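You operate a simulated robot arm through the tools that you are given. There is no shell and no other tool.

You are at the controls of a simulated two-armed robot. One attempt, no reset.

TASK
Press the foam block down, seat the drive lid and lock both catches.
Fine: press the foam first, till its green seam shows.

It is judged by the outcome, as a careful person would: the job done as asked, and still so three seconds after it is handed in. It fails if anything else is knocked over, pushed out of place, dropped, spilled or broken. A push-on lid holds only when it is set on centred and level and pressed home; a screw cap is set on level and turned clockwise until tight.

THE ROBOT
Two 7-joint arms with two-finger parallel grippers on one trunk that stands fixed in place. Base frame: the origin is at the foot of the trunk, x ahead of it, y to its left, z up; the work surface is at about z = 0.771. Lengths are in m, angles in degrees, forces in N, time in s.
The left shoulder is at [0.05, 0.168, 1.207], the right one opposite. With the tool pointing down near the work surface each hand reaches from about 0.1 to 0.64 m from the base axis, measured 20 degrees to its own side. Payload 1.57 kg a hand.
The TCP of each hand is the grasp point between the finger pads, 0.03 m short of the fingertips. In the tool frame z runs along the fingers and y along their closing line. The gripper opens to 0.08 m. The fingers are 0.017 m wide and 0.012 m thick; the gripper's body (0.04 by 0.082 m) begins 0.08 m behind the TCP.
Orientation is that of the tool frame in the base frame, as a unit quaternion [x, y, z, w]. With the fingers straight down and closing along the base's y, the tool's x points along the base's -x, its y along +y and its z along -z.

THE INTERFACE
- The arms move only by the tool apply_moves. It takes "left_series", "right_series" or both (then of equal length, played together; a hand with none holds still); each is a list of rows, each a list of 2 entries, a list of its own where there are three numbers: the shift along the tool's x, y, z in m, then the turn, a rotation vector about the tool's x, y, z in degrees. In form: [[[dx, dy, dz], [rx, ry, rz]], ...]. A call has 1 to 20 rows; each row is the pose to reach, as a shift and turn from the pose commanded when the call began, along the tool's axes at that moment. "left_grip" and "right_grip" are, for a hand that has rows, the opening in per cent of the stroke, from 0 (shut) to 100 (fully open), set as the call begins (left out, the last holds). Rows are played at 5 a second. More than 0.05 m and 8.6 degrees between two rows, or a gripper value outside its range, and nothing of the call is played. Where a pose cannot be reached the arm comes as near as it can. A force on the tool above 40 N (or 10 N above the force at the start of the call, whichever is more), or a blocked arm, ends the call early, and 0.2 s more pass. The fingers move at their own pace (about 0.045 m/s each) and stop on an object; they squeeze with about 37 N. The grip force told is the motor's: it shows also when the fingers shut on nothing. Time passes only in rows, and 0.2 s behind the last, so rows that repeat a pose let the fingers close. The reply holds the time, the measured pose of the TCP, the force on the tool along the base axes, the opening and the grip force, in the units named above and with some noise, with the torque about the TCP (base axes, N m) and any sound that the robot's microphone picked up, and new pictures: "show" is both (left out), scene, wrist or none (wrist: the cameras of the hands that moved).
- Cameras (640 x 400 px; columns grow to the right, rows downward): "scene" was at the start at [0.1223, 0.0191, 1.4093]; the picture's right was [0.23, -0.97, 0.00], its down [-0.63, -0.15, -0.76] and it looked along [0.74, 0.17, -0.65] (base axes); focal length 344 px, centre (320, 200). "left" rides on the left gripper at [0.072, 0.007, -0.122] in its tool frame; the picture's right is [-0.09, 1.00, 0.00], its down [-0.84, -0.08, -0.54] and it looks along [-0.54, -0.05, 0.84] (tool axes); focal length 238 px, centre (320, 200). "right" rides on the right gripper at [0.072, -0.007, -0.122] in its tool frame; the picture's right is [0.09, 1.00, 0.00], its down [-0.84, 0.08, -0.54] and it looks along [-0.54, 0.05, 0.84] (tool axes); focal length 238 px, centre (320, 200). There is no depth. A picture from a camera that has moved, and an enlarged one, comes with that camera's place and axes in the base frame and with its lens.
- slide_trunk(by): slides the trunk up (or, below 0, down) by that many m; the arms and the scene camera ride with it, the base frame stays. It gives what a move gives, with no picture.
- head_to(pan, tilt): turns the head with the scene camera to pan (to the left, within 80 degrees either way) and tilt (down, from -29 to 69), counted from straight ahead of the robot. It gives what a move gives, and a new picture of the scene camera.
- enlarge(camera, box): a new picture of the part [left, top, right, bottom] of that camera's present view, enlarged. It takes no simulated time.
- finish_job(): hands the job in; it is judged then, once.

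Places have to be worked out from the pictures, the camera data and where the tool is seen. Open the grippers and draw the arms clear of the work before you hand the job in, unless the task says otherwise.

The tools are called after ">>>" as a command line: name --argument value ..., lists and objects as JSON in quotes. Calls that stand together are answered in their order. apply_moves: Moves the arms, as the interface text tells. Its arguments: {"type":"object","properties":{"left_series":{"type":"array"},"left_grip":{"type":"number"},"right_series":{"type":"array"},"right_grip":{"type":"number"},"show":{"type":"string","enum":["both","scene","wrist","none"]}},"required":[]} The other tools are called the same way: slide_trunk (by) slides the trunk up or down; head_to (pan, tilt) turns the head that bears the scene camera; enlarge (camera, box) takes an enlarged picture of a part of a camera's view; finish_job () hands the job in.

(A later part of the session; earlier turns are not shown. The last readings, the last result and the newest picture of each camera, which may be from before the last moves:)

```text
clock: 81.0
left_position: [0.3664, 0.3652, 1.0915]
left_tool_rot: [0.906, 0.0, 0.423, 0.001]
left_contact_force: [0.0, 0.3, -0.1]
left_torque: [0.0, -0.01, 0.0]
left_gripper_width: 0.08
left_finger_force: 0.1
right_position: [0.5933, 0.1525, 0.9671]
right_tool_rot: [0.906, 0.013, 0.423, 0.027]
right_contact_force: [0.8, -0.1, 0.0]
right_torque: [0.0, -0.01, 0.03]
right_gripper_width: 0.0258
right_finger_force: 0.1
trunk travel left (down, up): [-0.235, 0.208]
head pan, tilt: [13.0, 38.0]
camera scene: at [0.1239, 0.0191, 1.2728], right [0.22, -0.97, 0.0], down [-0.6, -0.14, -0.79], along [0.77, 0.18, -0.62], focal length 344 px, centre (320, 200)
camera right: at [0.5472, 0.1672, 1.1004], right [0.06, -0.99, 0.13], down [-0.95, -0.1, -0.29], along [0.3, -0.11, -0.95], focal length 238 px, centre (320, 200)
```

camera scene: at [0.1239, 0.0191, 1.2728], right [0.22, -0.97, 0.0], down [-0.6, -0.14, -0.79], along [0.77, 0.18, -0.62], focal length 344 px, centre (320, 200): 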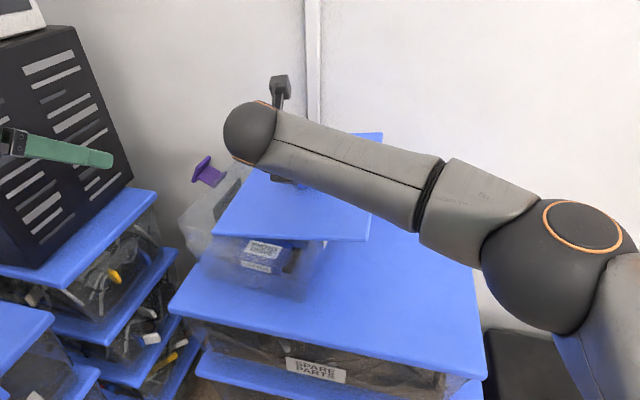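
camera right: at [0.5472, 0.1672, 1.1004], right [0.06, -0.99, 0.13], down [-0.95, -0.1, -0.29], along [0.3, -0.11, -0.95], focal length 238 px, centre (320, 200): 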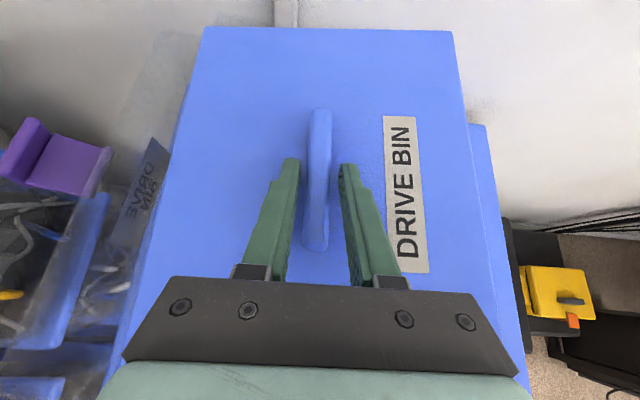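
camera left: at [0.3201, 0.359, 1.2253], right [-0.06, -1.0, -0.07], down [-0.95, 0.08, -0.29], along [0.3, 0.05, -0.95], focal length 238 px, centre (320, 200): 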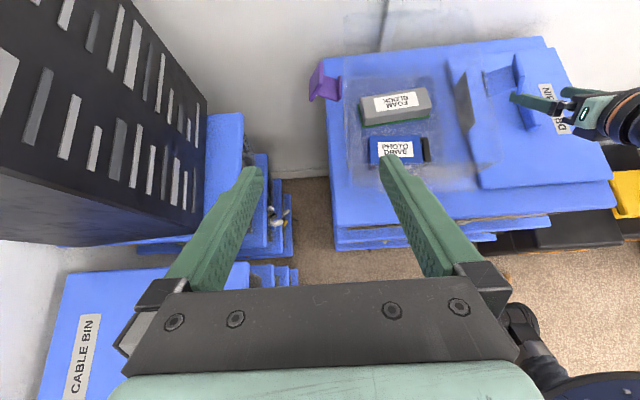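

The lid has settled on the bin. I'll open fully and retract the right hand along its own axis, then up and away to the right.

>>> apply_moves --right_series '[[[0.0, 0, 0.0], [0, 0, 0]], [[0.0, 0, -0.001], [0, 0, 0]], [[0.005, 0, -0.03], [0, 0, 0]], [[0.02, 0, -0.065], [0, 0, 0]], [[0.04, 0.0, -0.1], [0, 0, 0]]]' --right_grip 75 --show "both"

```text
clock: 82.2
left_position: [0.3668, 0.3654, 1.0909]
left_tool_rot: [0.906, 0.001, 0.423, 0.0]
left_contact_force: [0.4, 0.6, -0.3]
left_torque: [0.01, 0.02, 0.0]
left_gripper_width: 0.0801
left_finger_force: 0.1
right_position: [0.5406, 0.159, 1.0626]
right_tool_rot: [0.905, 0.013, 0.424, 0.026]
right_contact_force: [-0.1, 0.3, -0.2]
right_torque: [0.04, 0.0, 0.0]
right_gripper_width: 0.0601
right_finger_force: 0.0
trunk travel left (down, up): [-0.235, 0.208]
head pan, tilt: [13.0, 38.0]
camera scene: at [0.1237, 0.0191, 1.2728], right [0.22, -0.97, 0.0], down [-0.6, -0.14, -0.79], along [0.77, 0.18, -0.62], focal length 344 px, centre (320, 200)
camera right: at [0.4947, 0.1731, 1.1954], right [0.06, -0.99, 0.13], down [-0.95, -0.1, -0.29], along [0.3, -0.11, -0.95], focal length 238 px, centre (320, 200)
```

scene: 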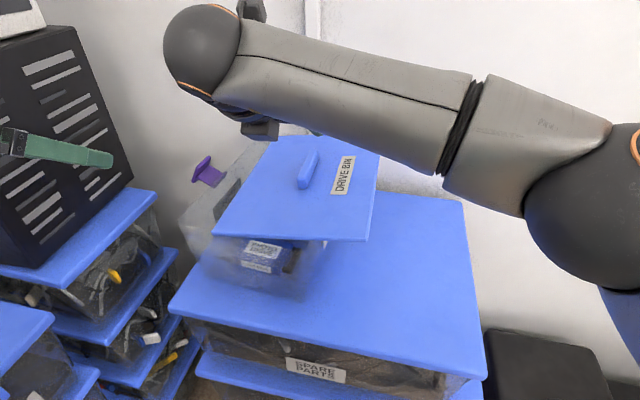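
right: 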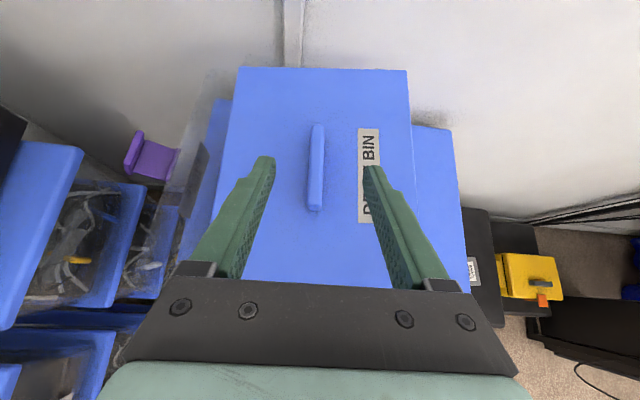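

The lid rests stably on the bin with its handle at about (0.608, 0.153). I'll move the right hand well clear to the right.

>>> apply_moves --right_series '[[[0.0, 0.03, -0.02], [0.7, 0, 0.9]], [[0.0, 0.07, -0.03], [1.4, 0, 1.75]], [[-0.01, 0.115, -0.035], [2.17, 0, 2.61]], [[-0.02, 0.16, -0.04], [2.17, 0, 2.61]], [[-0.03, 0.205, -0.04], [2.17, 0, 2.61]], [[-0.03, 0.25, -0.04], [2.17, 0, 2.61]], [[-0.03, 0.295, -0.04], [2.17, 0, 2.61]], [[-0.03, 0.34, -0.04], [2.17, 0, 2.61]], [[-0.03, 0.38, -0.04], [2.17, 0, 2.61]], [[-0.03, 0.41, -0.04], [2.17, 0, 2.61]]]' --show "both"

>>> enlarge --camera "scene" --box '[160, 110, 420, 310]'

```text
clock: 84.4
left_position: [0.367, 0.3653, 1.092]
left_tool_rot: [0.906, 0.0, 0.422, 0.001]
left_contact_force: [-0.1, 0.3, -0.1]
left_torque: [0.03, -0.02, 0.02]
left_gripper_width: 0.08
left_finger_force: 0.1
right_position: [0.4941, -0.2503, 1.0895]
right_tool_rot: [0.906, 0.002, 0.424, -0.001]
right_contact_force: [0.4, 0.2, -0.4]
right_torque: [0.01, -0.01, 0.01]
right_gripper_width: 0.0597
right_finger_force: 0.1
trunk travel left (down, up): [-0.235, 0.208]
head pan, tilt: [13.0, 38.0]
camera scene: at [0.1238, 0.019, 1.2728], right [0.23, -0.97, 0.0], down [-0.6, -0.14, -0.79], along [0.77, 0.18, -0.62], focal length 344 px, centre (320, 200)
camera right: at [0.4477, -0.244, 1.2236], right [0.06, -1.0, 0.07], down [-0.95, -0.08, -0.3], along [0.3, -0.05, -0.95], focal length 238 px, centre (320, 200)
```

scene: 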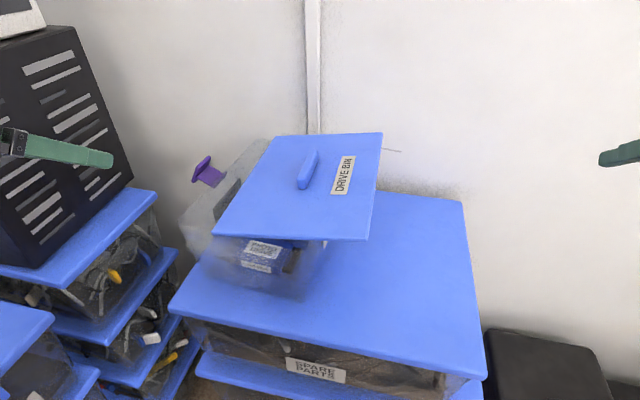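
right: 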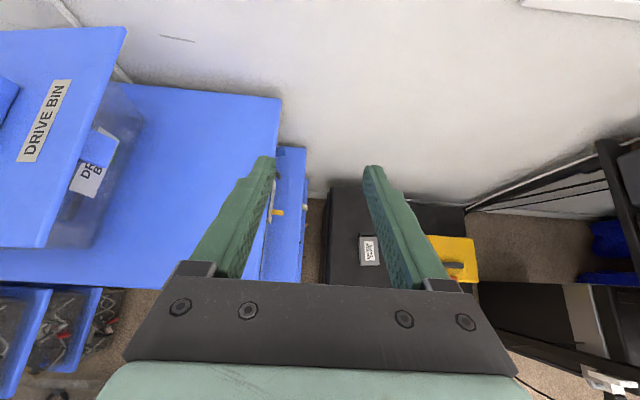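

```text
2.00 times, centred on (290, 210) of scene
camera zoom: at [0.1238, 0.019, 1.2728], right [0.23, -0.97, 0.0], down [-0.6, -0.14, -0.79], along [0.77, 0.18, -0.62], focal length 689 px, centre (380, 180)
```

zoom: 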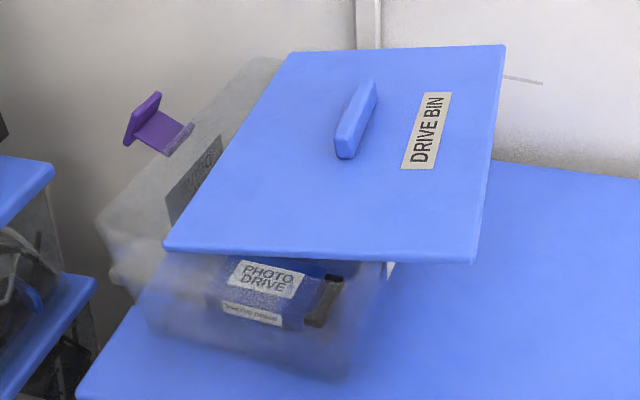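

The lid leans about 8° (left side down) on the rim. I'll bring the left hand to a pre-grasp pose behind the handle, rolled about -8° to match, with the gripper opened to about 48 mm.

>>> apply_moves --left_series '[[[0.0065, 0.0294, 0.0261], [-0.733, 0, -0.876]], [[0.013, 0.0588, 0.0522], [-1.466, 0, -1.752]], [[0.0195, 0.0882, 0.0783], [-2.2, 0, -2.63]], [[0.026, 0.1175, 0.1045], [-2.93, 0, -3.5]], [[0.0325, 0.1469, 0.1306], [-3.67, 0, -4.38]], [[0.039, 0.1763, 0.1567], [-4.4, 0, -5.26]], [[0.0455, 0.2057, 0.1828], [-5.13, 0, -6.13]], [[0.0455, 0.2057, 0.1828], [-5.13, 0, -6.13]]]' --left_grip 60 --show "both"

>>> enlarge --camera "left" --box '[160, 40, 480, 280]'

```text
clock: 86.2
left_position: [0.5344, 0.1589, 1.0103]
left_tool_rot: [0.904, 0.03, 0.422, 0.064]
left_contact_force: [-0.7, -0.9, 0.2]
left_torque: [0.05, 0.02, 0.04]
left_gripper_width: 0.048
left_finger_force: 0.1
right_position: [0.4944, -0.2503, 1.0901]
right_tool_rot: [0.906, 0.001, 0.424, 0.0]
right_contact_force: [1.4, 0.0, 0.8]
right_torque: [0.0, -0.01, 0.02]
right_gripper_width: 0.06
right_finger_force: 0.0
trunk travel left (down, up): [-0.235, 0.208]
head pan, tilt: [13.0, 38.0]
camera scene: at [0.124, 0.019, 1.2728], right [0.22, -0.97, 0.0], down [-0.6, -0.14, -0.79], along [0.77, 0.18, -0.62], focal length 344 px, centre (320, 200)
camera left: at [0.4885, 0.1704, 1.1433], right [-0.06, -1.0, 0.07], down [-0.95, 0.04, -0.3], along [0.3, -0.09, -0.95], focal length 238 px, centre (320, 200)
```

scene: 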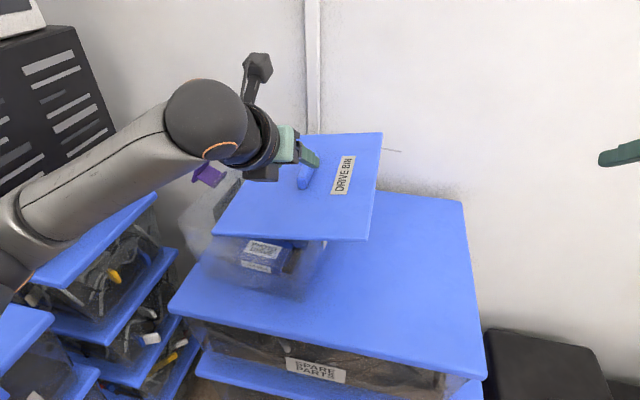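
left: 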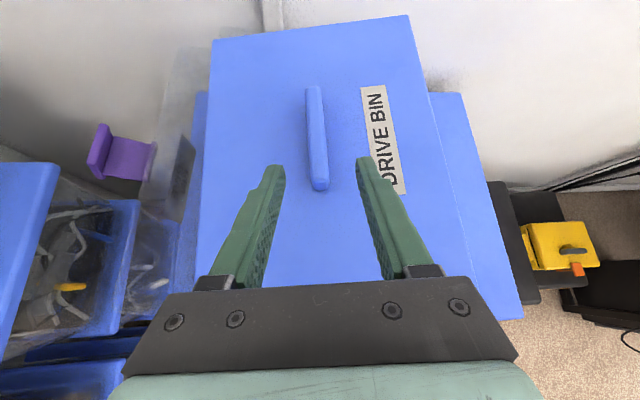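

```text
1.67 times, centred on (320, 160) of left
camera zoom: at [0.4885, 0.1704, 1.1433], right [-0.06, -1.0, 0.07], down [-0.95, 0.04, -0.3], along [0.3, -0.09, -0.95], focal length 397 px, centre (320, 267)
```

zoom: 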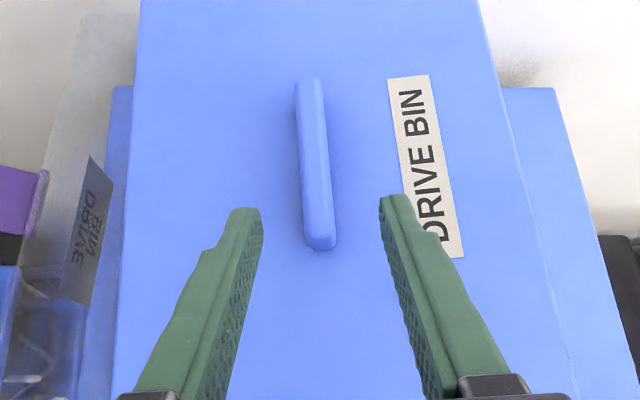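

The handle sits between the fingers and is aligned. I'll advance along the tool axis to the grasp pose, watching the force.

>>> apply_moves --left_series '[[[0, 0, 0.025], [0, 0, 0]], [[0, 0, 0.05], [0, 0, 0]], [[0, 0, 0.062], [0, 0, 0]], [[0, 0, 0.071], [0, 0, 0]], [[0, 0, 0.071], [0, 0, 0]]]' --show "wrist"

>>> enlarge --camera "left" --box '[200, 60, 440, 280]'

```text
clock: 87.4
left_position: [0.5897, 0.1516, 0.9656]
left_tool_rot: [0.904, 0.03, 0.422, 0.064]
left_contact_force: [-0.1, -0.1, -0.7]
left_torque: [-0.01, -0.03, 0.05]
left_gripper_width: 0.0479
left_finger_force: 0.1
right_position: [0.4937, -0.2502, 1.0904]
right_tool_rot: [0.905, 0.002, 0.425, 0.0]
right_contact_force: [0.0, 0.0, -0.4]
right_torque: [0.01, 0.01, -0.01]
right_gripper_width: 0.0601
right_finger_force: 0.0
trunk travel left (down, up): [-0.235, 0.208]
head pan, tilt: [13.0, 38.0]
camera left: at [0.5433, 0.1646, 1.0978], right [-0.06, -1.0, 0.07], down [-0.95, 0.04, -0.3], along [0.3, -0.09, -0.95], focal length 238 px, centre (320, 200)
```

left: 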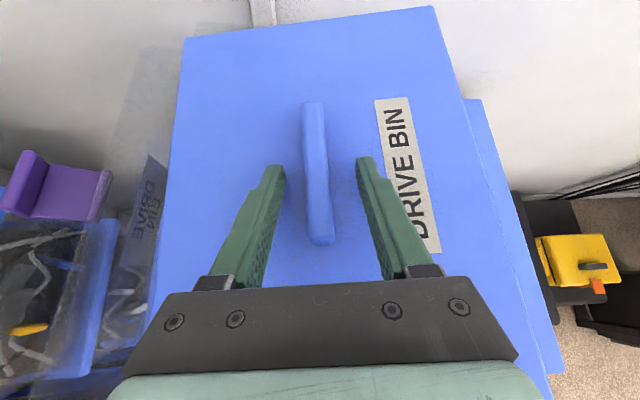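

```text
1.82 times, centred on (320, 170) of left
camera zoom: at [0.5433, 0.1646, 1.0978], right [-0.06, -1.0, 0.07], down [-0.95, 0.04, -0.3], along [0.3, -0.09, -0.95], focal length 433 px, centre (320, 254)
```

zoom: 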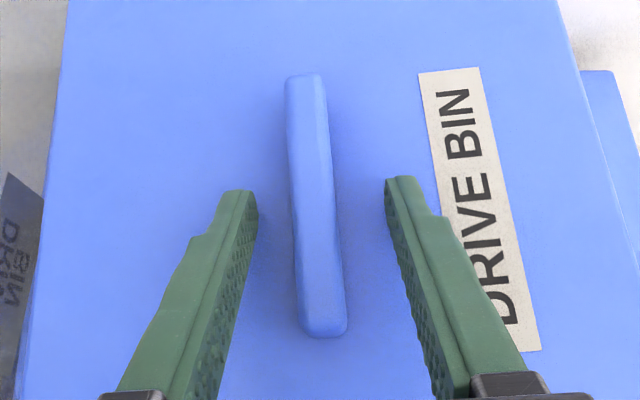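

Aligned. I'll nudge 6 mm forward to centre the grip on the handle, then close.

>>> apply_moves --left_series '[[[0.0039, 0, 0.0046], [0, 0, 0]], [[0.0039, 0, 0.0046], [0, 0, 0]]]' --show "none"

>>> apply_moves --left_series '[[[0, 0, 0], [0, 0, 0]], [[0, 0, 0], [0, 0, 0]], [[0, 0, 0], [0, 0, 0]], [[0, 0, 0], [0, 0, 0]]]' --left_grip 0 --show "both"

```text
clock: 88.0
left_position: [0.5955, 0.1524, 0.9649]
left_tool_rot: [0.904, 0.031, 0.422, 0.063]
left_contact_force: [-0.4, 0.0, 0.3]
left_torque: [0.0, -0.02, -0.03]
left_gripper_width: 0.0481
left_finger_force: 0.1
right_position: [0.4945, -0.251, 1.091]
right_tool_rot: [0.906, 0.001, 0.424, 0.0]
right_contact_force: [0.4, 0.5, 0.5]
right_torque: [-0.02, 0.03, 0.03]
right_gripper_width: 0.0601
right_finger_force: 0.1
trunk travel left (down, up): [-0.235, 0.208]
head pan, tilt: [13.0, 38.0]
```

```text
clock: 89.0
left_position: [0.5961, 0.1519, 0.9639]
left_tool_rot: [0.904, 0.032, 0.421, 0.063]
left_contact_force: [0.2, -0.2, 1.0]
left_torque: [-0.02, 0.04, 0.04]
left_gripper_width: 0.0158
left_finger_force: 31.2
right_position: [0.4943, -0.2497, 1.0908]
right_tool_rot: [0.905, 0.001, 0.424, 0.0]
right_contact_force: [-0.7, -0.3, -0.3]
right_torque: [0.0, -0.01, 0.02]
right_gripper_width: 0.06
right_finger_force: 0.0
trunk travel left (down, up): [-0.235, 0.208]
head pan, tilt: [13.0, 38.0]
camera scene: at [0.1239, 0.0191, 1.2728], right [0.23, -0.97, 0.0], down [-0.6, -0.14, -0.79], along [0.77, 0.18, -0.62], focal length 344 px, centre (320, 200)
camera left: at [0.5493, 0.1646, 1.098], right [-0.06, -1.0, 0.07], down [-0.95, 0.04, -0.3], along [0.3, -0.09, -0.95], focal length 238 px, centre (320, 200)
```

scene: 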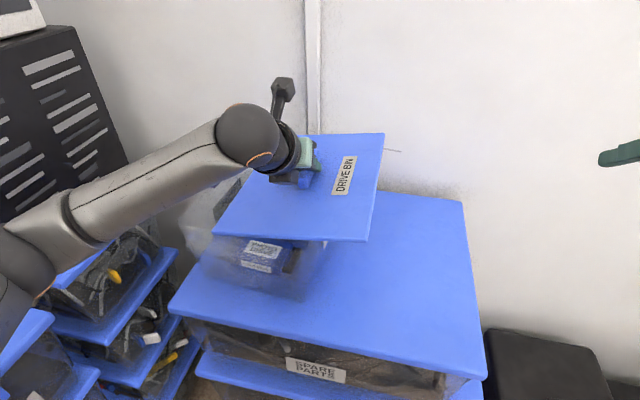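
left: 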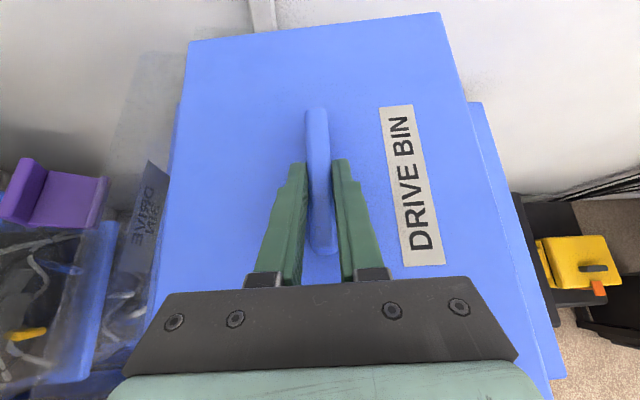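

The left hand has the handle (15.8 mm, no side forces). I'll lift straight up 4.5 cm.

>>> apply_moves --left_series '[[[0.0076, 0.0014, -0.0064], [0, 0, 0]], [[0.0152, 0.0028, -0.0127], [0, 0, 0]], [[0.0258, 0.0047, -0.0216], [0, 0, 0]], [[0.0342, 0.0063, -0.0286], [0, 0, 0]], [[0.0342, 0.0063, -0.0286], [0, 0, 0]]]' --show "both"

```text
clock: 90.2
left_position: [0.5962, 0.1527, 1.0099]
left_tool_rot: [0.904, 0.031, 0.422, 0.064]
left_contact_force: [0.5, 0.4, -1.3]
left_torque: [0.06, 0.05, -0.05]
left_gripper_width: 0.0155
left_finger_force: 31.0
right_position: [0.4945, -0.2493, 1.091]
right_tool_rot: [0.906, 0.002, 0.424, -0.001]
right_contact_force: [0.4, -0.5, -0.2]
right_torque: [0.0, -0.01, 0.01]
right_gripper_width: 0.06
right_finger_force: 0.0
trunk travel left (down, up): [-0.235, 0.208]
head pan, tilt: [13.0, 38.0]
camera scene: at [0.124, 0.0191, 1.2728], right [0.22, -0.97, 0.0], down [-0.6, -0.14, -0.79], along [0.77, 0.18, -0.62], focal length 344 px, centre (320, 200)
camera left: at [0.5497, 0.1648, 1.143], right [-0.06, -1.0, 0.07], down [-0.95, 0.04, -0.3], along [0.3, -0.09, -0.95], focal length 238 px, centre (320, 200)
```

scene: 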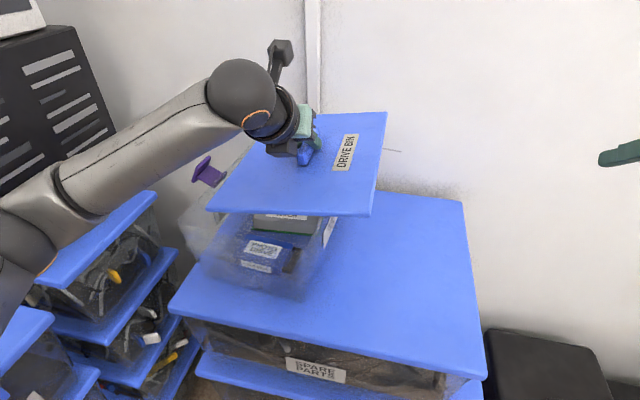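
left: 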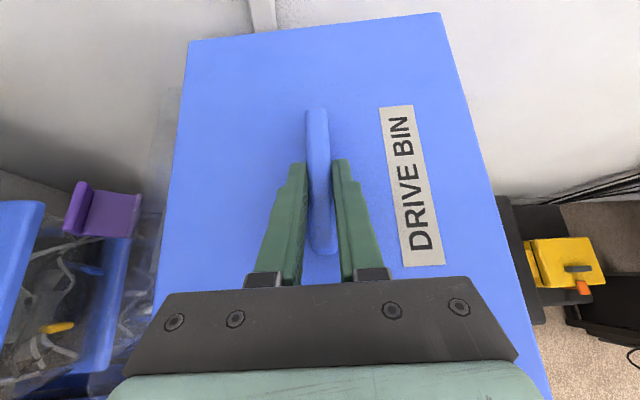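

The lid is held at about 1.3–2 N. Now I'll level its roll, yaw it -4.3° to match the bin, and move it over the bin's centre, staying above the catches.

>>> apply_moves --left_series '[[[0.0015, -0.0155, -0.0015], [0.46, -0.08, 2.22]], [[0.0031, -0.031, -0.003], [0.92, -0.15, 4.45]], [[0.0046, -0.0466, -0.0046], [1.38, -0.23, 6.67]], [[0.0062, -0.0621, -0.0061], [1.84, -0.3, 8.89]], [[0.0062, -0.0621, -0.0061], [1.84, -0.3, 8.89]]]' --show "both"

>>> enlarge --camera "scene" --box '[160, 90, 420, 310]'

```text
clock: 91.4
left_position: [0.5948, 0.2151, 1.0096]
left_tool_rot: [0.906, -0.034, 0.422, 0.016]
left_contact_force: [-0.4, 1.5, -1.1]
left_torque: [-0.03, 0.01, -0.01]
left_gripper_width: 0.0156
left_finger_force: 31.4
right_position: [0.4944, -0.2499, 1.0908]
right_tool_rot: [0.906, 0.002, 0.423, 0.0]
right_contact_force: [0.2, 0.6, 0.5]
right_torque: [0.0, 0.02, 0.01]
right_gripper_width: 0.06
right_finger_force: 0.0
trunk travel left (down, up): [-0.235, 0.208]
head pan, tilt: [13.0, 38.0]
camera scene: at [0.124, 0.0192, 1.2728], right [0.23, -0.97, 0.0], down [-0.6, -0.14, -0.79], along [0.77, 0.18, -0.62], focal length 344 px, centre (320, 200)
camera left: at [0.5486, 0.2126, 1.1429], right [-0.13, -0.99, -0.07], down [-0.94, 0.15, -0.29], along [0.3, 0.03, -0.95], focal length 238 px, centre (320, 200)
```

scene: 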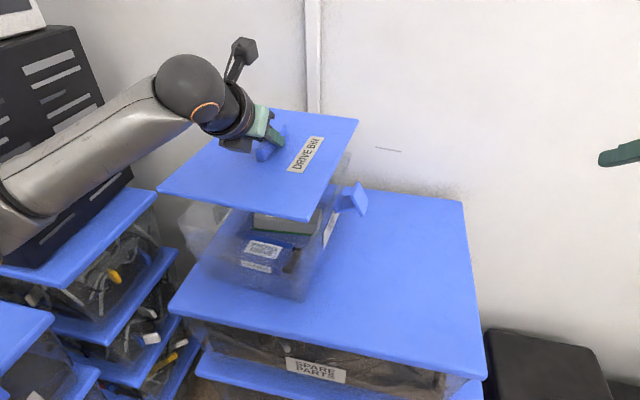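
left: 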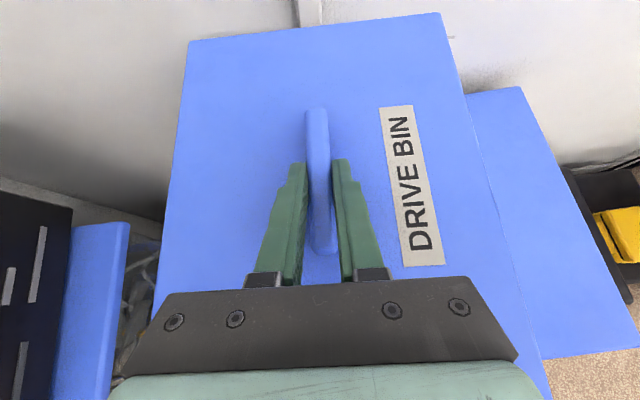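

```text
1.82 times, centred on (290, 200) of scene
camera zoom: at [0.124, 0.0192, 1.2728], right [0.23, -0.97, 0.0], down [-0.6, -0.14, -0.79], along [0.77, 0.18, -0.62], focal length 626 px, centre (374, 200)
```

zoom: 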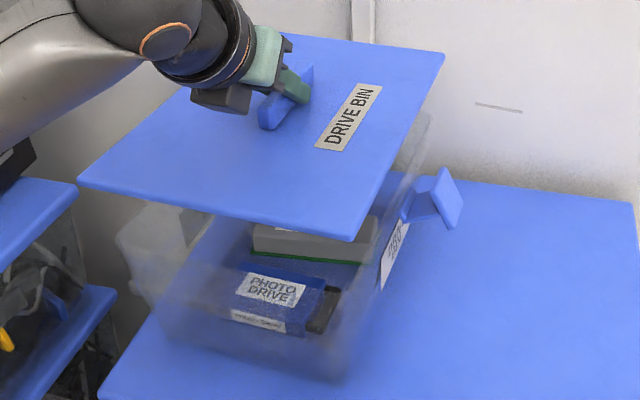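

The lid hovers level and yawed over the bin's centre. I'll lower it to about 1.5 cm above the rim and check the alignment again.

>>> apply_moves --left_series '[[[-0.01, 0, 0.0093], [0, 0, 0]], [[-0.02, 0, 0.0185], [0, 0, 0]], [[-0.0294, 0, 0.0272], [0, 0, 0]], [[-0.0294, 0, 0.0272], [0, 0, 0]]]' --show "both"

>>> enlarge --camera "scene" --box '[160, 90, 400, 300]'

>>> enlarge --camera "left" --box '[0, 0, 640, 400]'

```text
clock: 92.4
left_position: [0.597, 0.2143, 0.9684]
left_tool_rot: [0.905, -0.034, 0.423, 0.017]
left_contact_force: [0.9, 0.2, -1.0]
left_torque: [-0.01, 0.01, -0.03]
left_gripper_width: 0.0155
left_finger_force: 31.5
right_position: [0.4938, -0.25, 1.0903]
right_tool_rot: [0.906, 0.002, 0.423, -0.001]
right_contact_force: [0.3, 0.4, -0.7]
right_torque: [0.01, 0.01, 0.0]
right_gripper_width: 0.0598
right_finger_force: 0.0
trunk travel left (down, up): [-0.235, 0.208]
head pan, tilt: [13.0, 38.0]
camera scene: at [0.124, 0.0192, 1.2728], right [0.23, -0.97, 0.0], down [-0.6, -0.14, -0.79], along [0.77, 0.18, -0.62], focal length 344 px, centre (320, 200)
camera left: at [0.5508, 0.2119, 1.1027], right [-0.13, -0.99, -0.07], down [-0.94, 0.15, -0.29], along [0.3, 0.03, -0.95], focal length 238 px, centre (320, 200)
```

scene: 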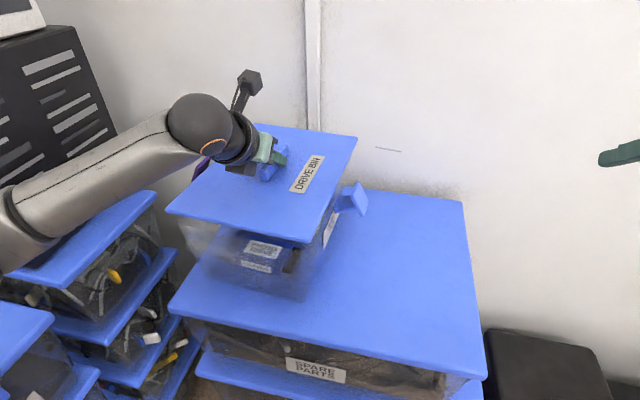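
left: 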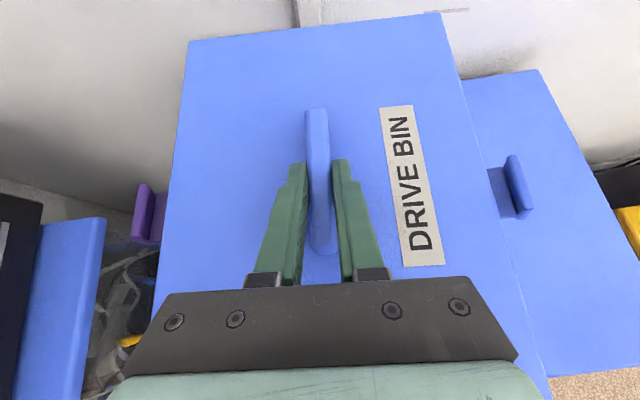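

```text
1.90 times, centred on (280, 195) of scene
camera zoom: at [0.124, 0.0192, 1.2728], right [0.23, -0.97, 0.0], down [-0.6, -0.14, -0.79], along [0.77, 0.18, -0.62], focal length 656 px, centre (396, 210)
```

zoom: 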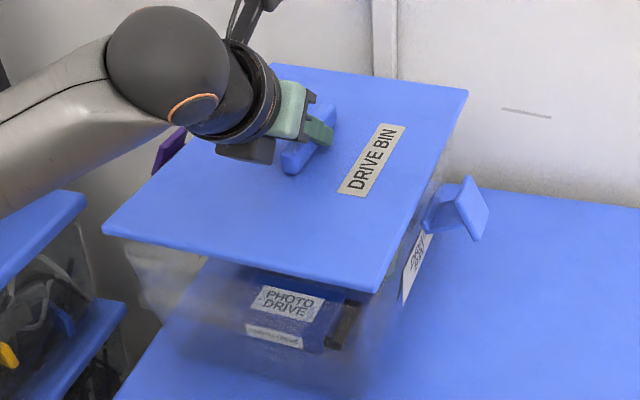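

```text
1.00 times, centred on (320, 200) of left (not enlarged: the box is as wide or as high as the picture)
camera zoom: at [0.5508, 0.2119, 1.1027], right [-0.13, -0.99, -0.07], down [-0.94, 0.15, -0.29], along [0.3, 0.03, -0.95], focal length 238 px, centre (320, 200)
```

zoom: 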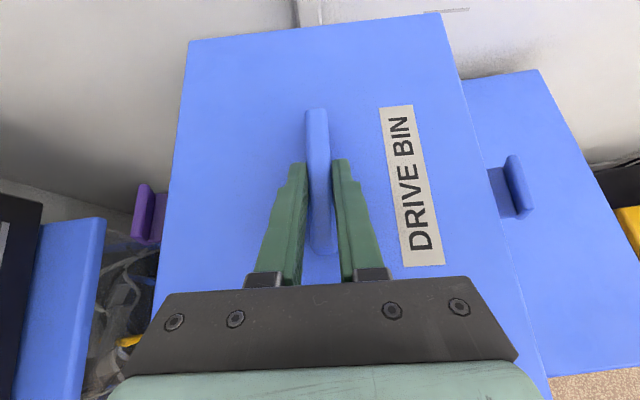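

Measured from this view, the catches' midpoint is (0.612, 0.215) at yaw ≈ -4.6° and the lid is at about (0.610, 0.213) at yaw -3.9°. I'll apply a small correction and lower gently, watching for contact.

>>> apply_moves --left_series '[[[0.0012, -0.0019, 0.0014], [-0.23, 0, 0.19]], [[0.0012, -0.0019, 0.0014], [-0.46, 0, 0.385]], [[-0.0019, -0.0019, 0.004], [-0.46, 0, 0.385]], [[-0.0049, -0.0019, 0.0065], [-0.46, 0, 0.385]], [[-0.0072, -0.0019, 0.0085], [-0.46, 0, 0.385]], [[-0.0072, -0.0019, 0.0085], [-0.46, 0, 0.385]]]' --show "both"

>>> enlarge --camera "scene" --box '[160, 90, 400, 300]'

```text
clock: 93.8
left_position: [0.6, 0.2168, 0.9575]
left_tool_rot: [0.905, -0.038, 0.422, 0.019]
left_contact_force: [0.4, -0.8, -1.0]
left_torque: [0.01, 0.01, 0.0]
left_gripper_width: 0.0156
left_finger_force: 31.7
right_position: [0.4939, -0.2498, 1.0906]
right_tool_rot: [0.906, 0.001, 0.424, 0.0]
right_contact_force: [-0.2, -0.5, 0.2]
right_torque: [-0.01, -0.03, 0.03]
right_gripper_width: 0.0602
right_finger_force: 0.1
trunk travel left (down, up): [-0.235, 0.208]
head pan, tilt: [13.0, 38.0]
camera scene: at [0.124, 0.0192, 1.2728], right [0.23, -0.97, 0.0], down [-0.6, -0.14, -0.79], along [0.77, 0.18, -0.62], focal length 344 px, centre (320, 200)
camera left: at [0.5525, 0.2141, 1.0915], right [-0.14, -0.99, -0.07], down [-0.94, 0.16, -0.29], along [0.3, 0.02, -0.95], focal length 238 px, centre (320, 200)
```

scene: 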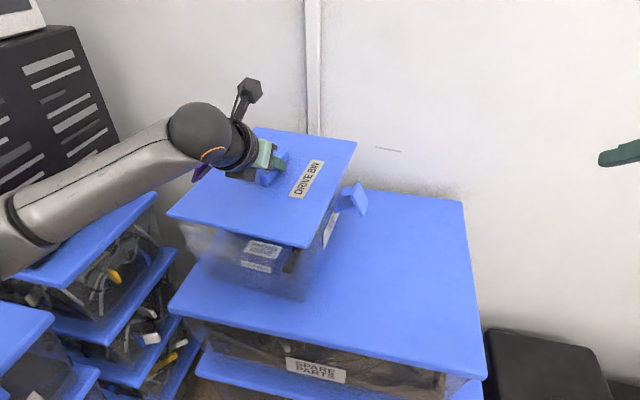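
left: 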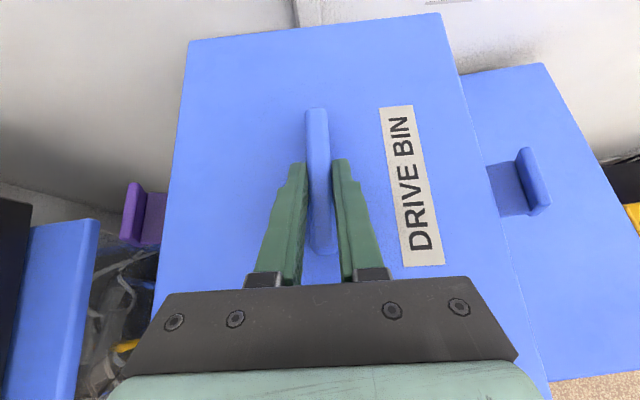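

```text
1.90 times, centred on (280, 195) of scene
camera zoom: at [0.124, 0.0192, 1.2728], right [0.23, -0.97, 0.0], down [-0.6, -0.14, -0.79], along [0.77, 0.18, -0.62], focal length 656 px, centre (396, 210)
```

zoom: 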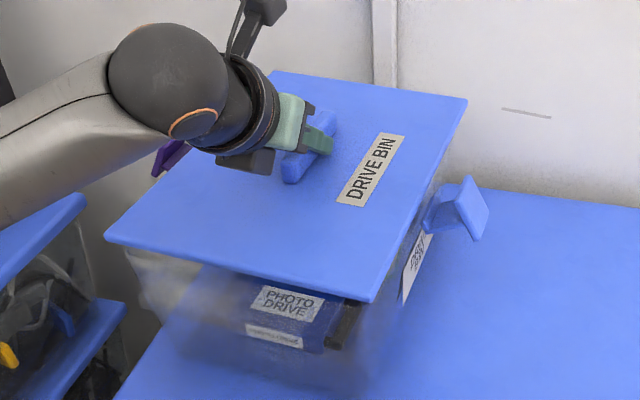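

Lid and catches now agree within about 1 mm (lid (0.6125, 0.213) at yaw -4.5°; catches (0.612, 0.214)). No contact yet, so I'll continue lowering.

>>> apply_moves --left_series '[[[-0.0023, 0, 0.0019], [0, 0, 0]], [[-0.0046, 0, 0.0039], [0, 0, 0]], [[-0.0061, 0, 0.0051], [0, 0, 0]], [[-0.0061, 0, 0.0051], [0, 0, 0]]]' --show "none"

```text
clock: 94.8
left_position: [0.5998, 0.2166, 0.9514]
left_tool_rot: [0.905, -0.039, 0.424, 0.02]
left_contact_force: [-0.3, 0.9, 7.6]
left_torque: [-0.05, -0.97, 0.09]
left_gripper_width: 0.0158
left_finger_force: 31.6
right_position: [0.4943, -0.2508, 1.0912]
right_tool_rot: [0.906, 0.0, 0.424, 0.0]
right_contact_force: [0.2, 0.3, -0.3]
right_torque: [0.05, 0.01, 0.0]
right_gripper_width: 0.0598
right_finger_force: 0.1
trunk travel left (down, up): [-0.235, 0.208]
head pan, tilt: [13.0, 38.0]
```

First contact is on the far side (torque puts it about 11 cm ahead of the hand), so the lid may be slightly nose-down. I'll take a look.

>>> apply_moves --left_series '[[[0.0, 0, 0.0], [0, 0, 0]]]' --show "both"

>>> enlarge --camera "scene" --box '[170, 110, 380, 290]'

>>> enlarge --camera "right" --box '[0, 0, 200, 200]'

```text
clock: 95.2
left_position: [0.5995, 0.2161, 0.9515]
left_tool_rot: [0.905, -0.038, 0.424, 0.019]
left_contact_force: [1.5, 1.0, 9.5]
left_torque: [0.01, -0.69, 0.11]
left_gripper_width: 0.0155
left_finger_force: 30.5
right_position: [0.492, -0.2498, 1.0905]
right_tool_rot: [0.906, 0.0, 0.424, 0.0]
right_contact_force: [0.4, 0.5, 0.0]
right_torque: [0.03, 0.01, -0.03]
right_gripper_width: 0.0601
right_finger_force: 0.1
trunk travel left (down, up): [-0.235, 0.208]
head pan, tilt: [13.0, 38.0]
camera scene: at [0.123, 0.0189, 1.273], right [0.22, -0.97, 0.0], down [-0.6, -0.14, -0.79], along [0.77, 0.18, -0.61], focal length 344 px, centre (320, 200)
camera left: at [0.5517, 0.2138, 1.0853], right [-0.14, -0.99, -0.07], down [-0.94, 0.16, -0.3], along [0.3, 0.02, -0.95], focal length 238 px, centre (320, 200)
```

scene: 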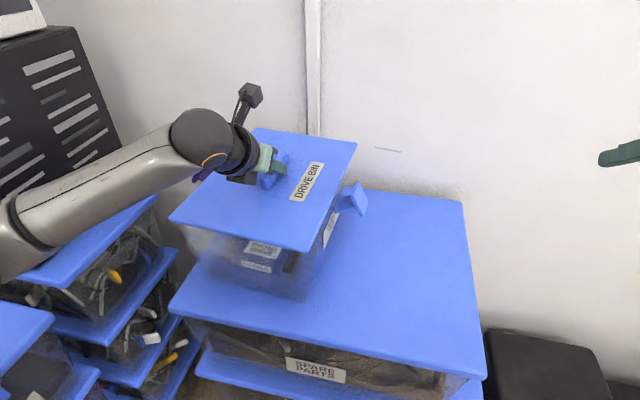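
left: 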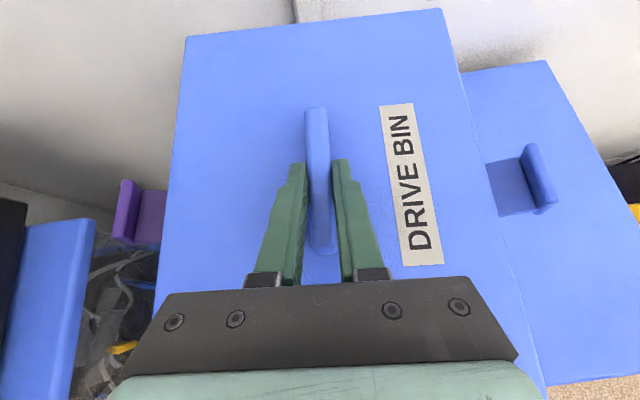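

```text
2.22 times, centred on (275, 200) of scene
camera zoom: at [0.123, 0.0189, 1.273], right [0.22, -0.97, 0.0], down [-0.6, -0.14, -0.79], along [0.77, 0.18, -0.61], focal length 765 px, centre (420, 200)
```

zoom: 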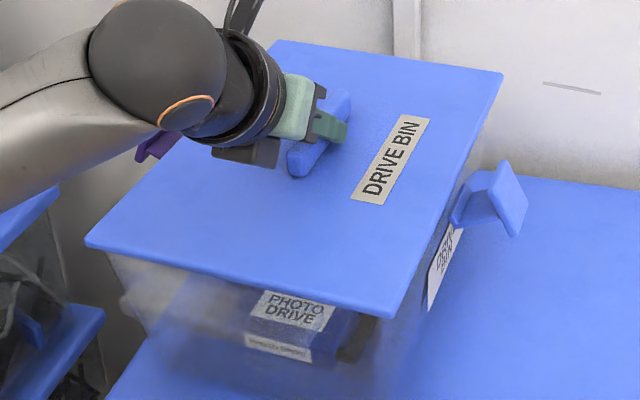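

```text
2.00 times, centred on (100, 100) of right
camera zoom: at [0.4471, -0.2438, 1.224], right [0.06, -1.0, 0.07], down [-0.95, -0.08, -0.3], along [0.3, -0.05, -0.95], focal length 477 px, centre (760, 400)
```

zoom: 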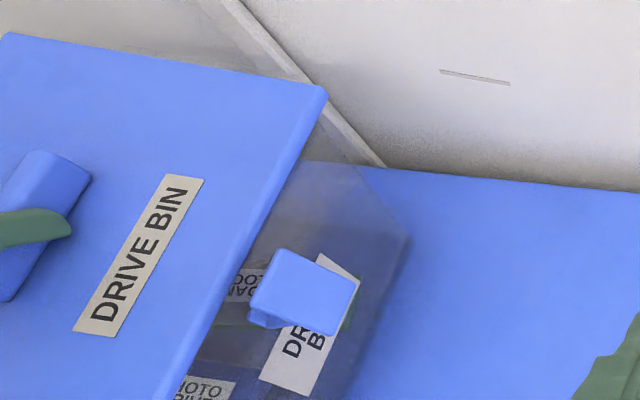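

The contact has evened out to roughly 8 N far and 3 N near, so the lid is nearly level on the rim. I'll add 0.8° of pitch to balance it and press gently.

>>> apply_moves --left_series '[[[0.0, 0, 0.0], [0, 0.8, 0]], [[-0.0023, 0, 0.0019], [0, 0.8, 0]], [[-0.0046, 0, 0.0039], [0, 0.8, 0]], [[-0.0046, 0, 0.0039], [0, 0.8, 0]]]' --show "none"

```text
clock: 96.2
left_position: [0.5991, 0.2174, 0.9505]
left_tool_rot: [0.9, -0.037, 0.435, 0.019]
left_contact_force: [-1.4, 2.3, 24.6]
left_torque: [0.07, -0.14, 0.08]
left_gripper_width: 0.0153
left_finger_force: 31.9
right_position: [0.4927, -0.2506, 1.0916]
right_tool_rot: [0.905, 0.001, 0.424, 0.0]
right_contact_force: [0.7, -0.3, -0.1]
right_torque: [-0.01, 0.0, 0.01]
right_gripper_width: 0.06
right_finger_force: 0.1
trunk travel left (down, up): [-0.235, 0.208]
head pan, tilt: [13.0, 38.0]
```

The load is balanced (torques near zero at 25 N), so the lid is flat on the rim. I'll press harder, staying under 40 N.

>>> apply_moves --left_series '[[[-0.0015, 0, 0.0013], [0, 0, 0]], [[-0.0023, 0, 0.0019], [0, 0, 0]], [[-0.0031, 0, 0.0026], [0, 0, 0]], [[-0.0031, 0, 0.0026], [0, 0, 0]]]' --show "both"

>>> enlarge --camera "scene" --box '[170, 110, 380, 290]'

```text
clock: 97.2
left_position: [0.5983, 0.2158, 0.9508]
left_tool_rot: [0.898, -0.037, 0.437, 0.02]
left_contact_force: [-5.9, 0.6, 32.2]
left_torque: [0.16, 0.1, 0.04]
left_gripper_width: 0.0155
left_finger_force: 31.5
right_position: [0.4917, -0.2515, 1.0924]
right_tool_rot: [0.905, 0.001, 0.426, -0.001]
right_contact_force: [0.1, -0.2, -0.2]
right_torque: [0.03, 0.01, -0.01]
right_gripper_width: 0.06
right_finger_force: 0.0
trunk travel left (down, up): [-0.235, 0.208]
head pan, tilt: [13.0, 38.0]
camera scene: at [0.1203, 0.018, 1.2734], right [0.22, -0.97, 0.0], down [-0.6, -0.14, -0.79], along [0.77, 0.18, -0.61], focal length 344 px, centre (320, 200)
camera left: at [0.5474, 0.2142, 1.0825], right [-0.14, -0.99, -0.07], down [-0.93, 0.16, -0.33], along [0.33, 0.02, -0.94], focal length 238 px, centre (320, 200)
```

scene: 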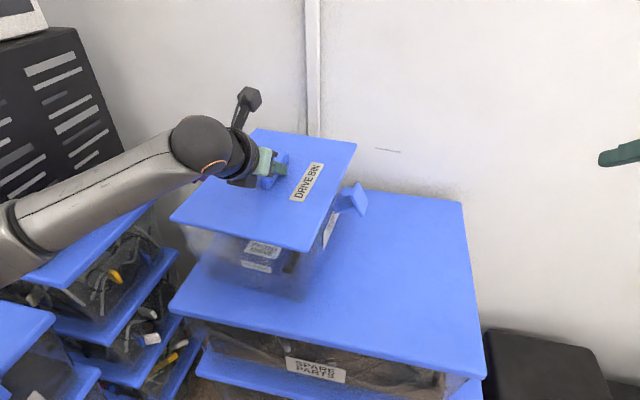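
left: 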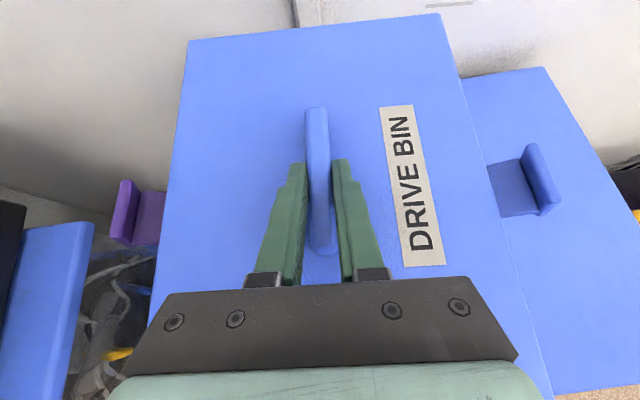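

```text
2.22 times, centred on (275, 200) of scene
camera zoom: at [0.1203, 0.018, 1.2734], right [0.22, -0.97, 0.0], down [-0.6, -0.14, -0.79], along [0.77, 0.18, -0.61], focal length 765 px, centre (420, 200)
```

zoom: 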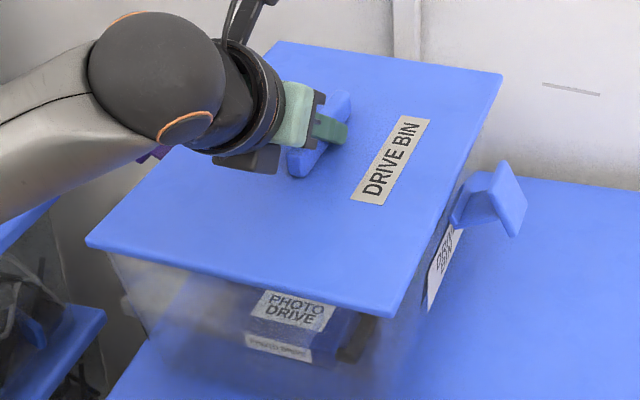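

The lid bears 32 N evenly without sinking further, so it's flat on the rim. I'll relax the force, release the handle and back the left hand off, then inspect how it sits.

>>> apply_moves --left_series '[[[0.0038, 0, -0.0032], [0, 0, 0]], [[0.0073, 0, -0.0061], [0, 0, 0]], [[0.0073, 0, -0.0061], [0, 0, 0]]]' --show "none"

>>> apply_moves --left_series '[[[0, 0, 0], [0, 0, 0]], [[0, 0, 0], [0, 0, 0]], [[0, 0, 0], [0, 0, 0]]]' --left_grip 50 --show "both"

```text
clock: 98.0
left_position: [0.5985, 0.2162, 0.9511]
left_tool_rot: [0.902, -0.039, 0.43, 0.02]
left_contact_force: [2.9, -2.4, 12.6]
left_torque: [0.05, -1.26, 0.05]
left_gripper_width: 0.0156
left_finger_force: 30.7
right_position: [0.4932, -0.2508, 1.0907]
right_tool_rot: [0.905, 0.001, 0.425, 0.0]
right_contact_force: [0.8, 0.7, 0.7]
right_torque: [0.02, -0.01, 0.04]
right_gripper_width: 0.0598
right_finger_force: 0.1
trunk travel left (down, up): [-0.235, 0.208]
head pan, tilt: [13.0, 38.0]
```

```text
clock: 98.8
left_position: [0.5985, 0.2155, 0.9509]
left_tool_rot: [0.901, -0.04, 0.431, 0.02]
left_contact_force: [-1.7, -4.9, 13.9]
left_torque: [0.04, -0.23, -0.14]
left_gripper_width: 0.0356
left_finger_force: 0.2
right_position: [0.4928, -0.2515, 1.0909]
right_tool_rot: [0.905, 0.001, 0.425, -0.001]
right_contact_force: [0.6, 0.6, -0.2]
right_torque: [0.04, 0.02, 0.03]
right_gripper_width: 0.0601
right_finger_force: 0.0
trunk travel left (down, up): [-0.235, 0.208]
head pan, tilt: [13.0, 38.0]
camera scene: at [0.1223, 0.018, 1.2731], right [0.22, -0.97, 0.0], down [-0.6, -0.14, -0.79], along [0.77, 0.18, -0.61], focal length 344 px, centre (320, 200)
camera left: at [0.5491, 0.2133, 1.0839], right [-0.14, -0.99, -0.07], down [-0.94, 0.16, -0.31], along [0.32, 0.02, -0.95], focal length 238 px, centre (320, 200)
```

scene: 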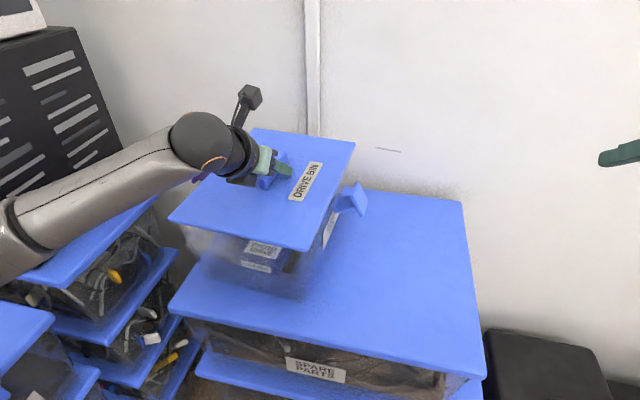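
left: 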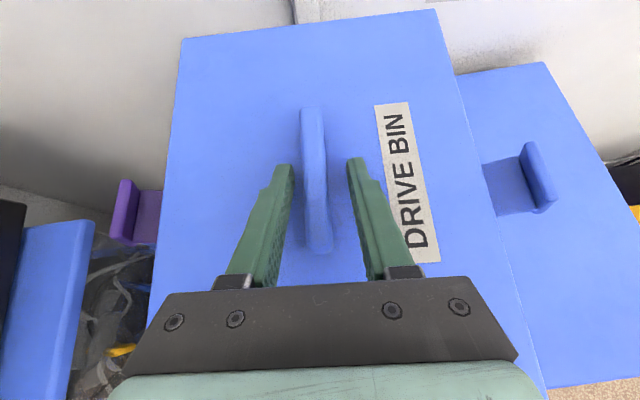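

The fingertips rest on the lid's top (z≈0.925). I'll lift off and retract along the tool axis.

>>> apply_moves --left_series '[[[0.004, 0, -0.004], [0, 0, 0]], [[0.0077, 0, -0.0064], [0, 0, 0]], [[0.012, 0, -0.035], [0, 0, 0]], [[0.02, 0, -0.075], [0, 0, 0]], [[0.04, 0, -0.11], [0, 0, 0]]]' --left_grip 80 --show "both"

>>> enlarge --camera "scene" --box '[170, 110, 380, 290]'

>>> enlarge --camera "left" --box '[80, 40, 560, 300]'

```text
clock: 100.0
left_position: [0.5379, 0.2221, 1.0503]
left_tool_rot: [0.902, -0.039, 0.429, 0.019]
left_contact_force: [0.2, 1.1, 0.0]
left_torque: [0.01, -0.01, 0.02]
left_gripper_width: 0.0641
left_finger_force: 0.0
right_position: [0.4939, -0.2499, 1.0898]
right_tool_rot: [0.906, 0.001, 0.424, -0.001]
right_contact_force: [-0.6, -0.5, 0.2]
right_torque: [0.01, 0.0, 0.02]
right_gripper_width: 0.06
right_finger_force: 0.0
trunk travel left (down, up): [-0.235, 0.208]
head pan, tilt: [13.0, 38.0]
camera scene: at [0.1237, 0.019, 1.2728], right [0.23, -0.97, 0.0], down [-0.6, -0.14, -0.79], along [0.77, 0.18, -0.62], focal length 344 px, centre (320, 200)
camera left: at [0.4895, 0.2203, 1.1833], right [-0.14, -0.99, -0.07], down [-0.94, 0.16, -0.31], along [0.31, 0.02, -0.95], focal length 238 px, centre (320, 200)
```

scene: 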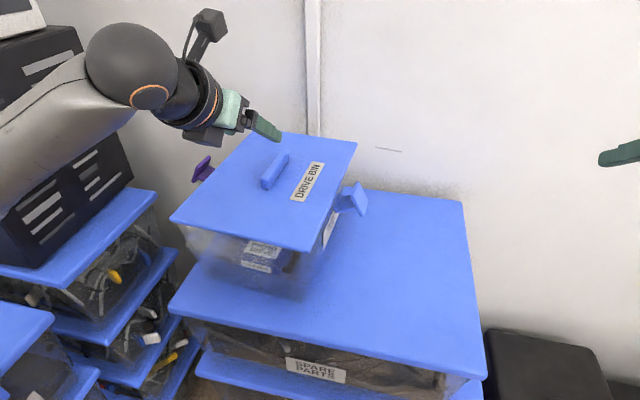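
left: 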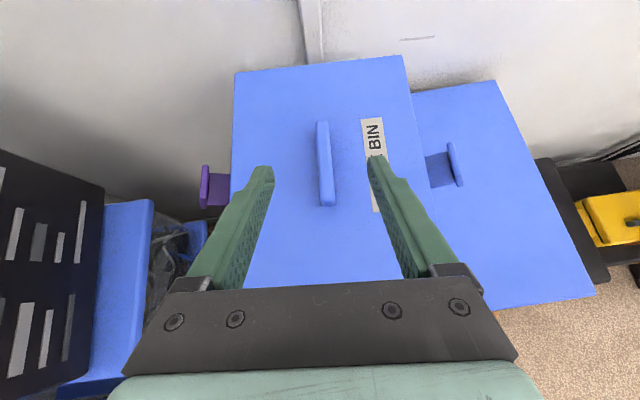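

```text
2.22 times, centred on (275, 200) of scene
camera zoom: at [0.1237, 0.019, 1.2728], right [0.23, -0.97, 0.0], down [-0.6, -0.14, -0.79], along [0.77, 0.18, -0.62], focal length 765 px, centre (420, 200)
```

zoom: 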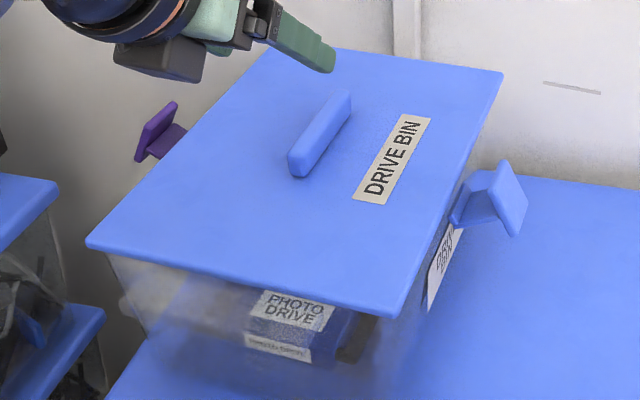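

```text
1.33 times, centred on (320, 170) of left
camera zoom: at [0.4895, 0.2203, 1.1833], right [-0.14, -0.99, -0.07], down [-0.94, 0.16, -0.31], along [0.31, 0.02, -0.95], focal length 318 px, centre (320, 240)
```

zoom: 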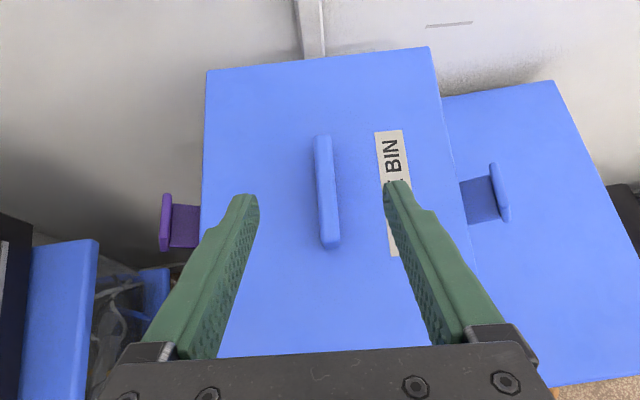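

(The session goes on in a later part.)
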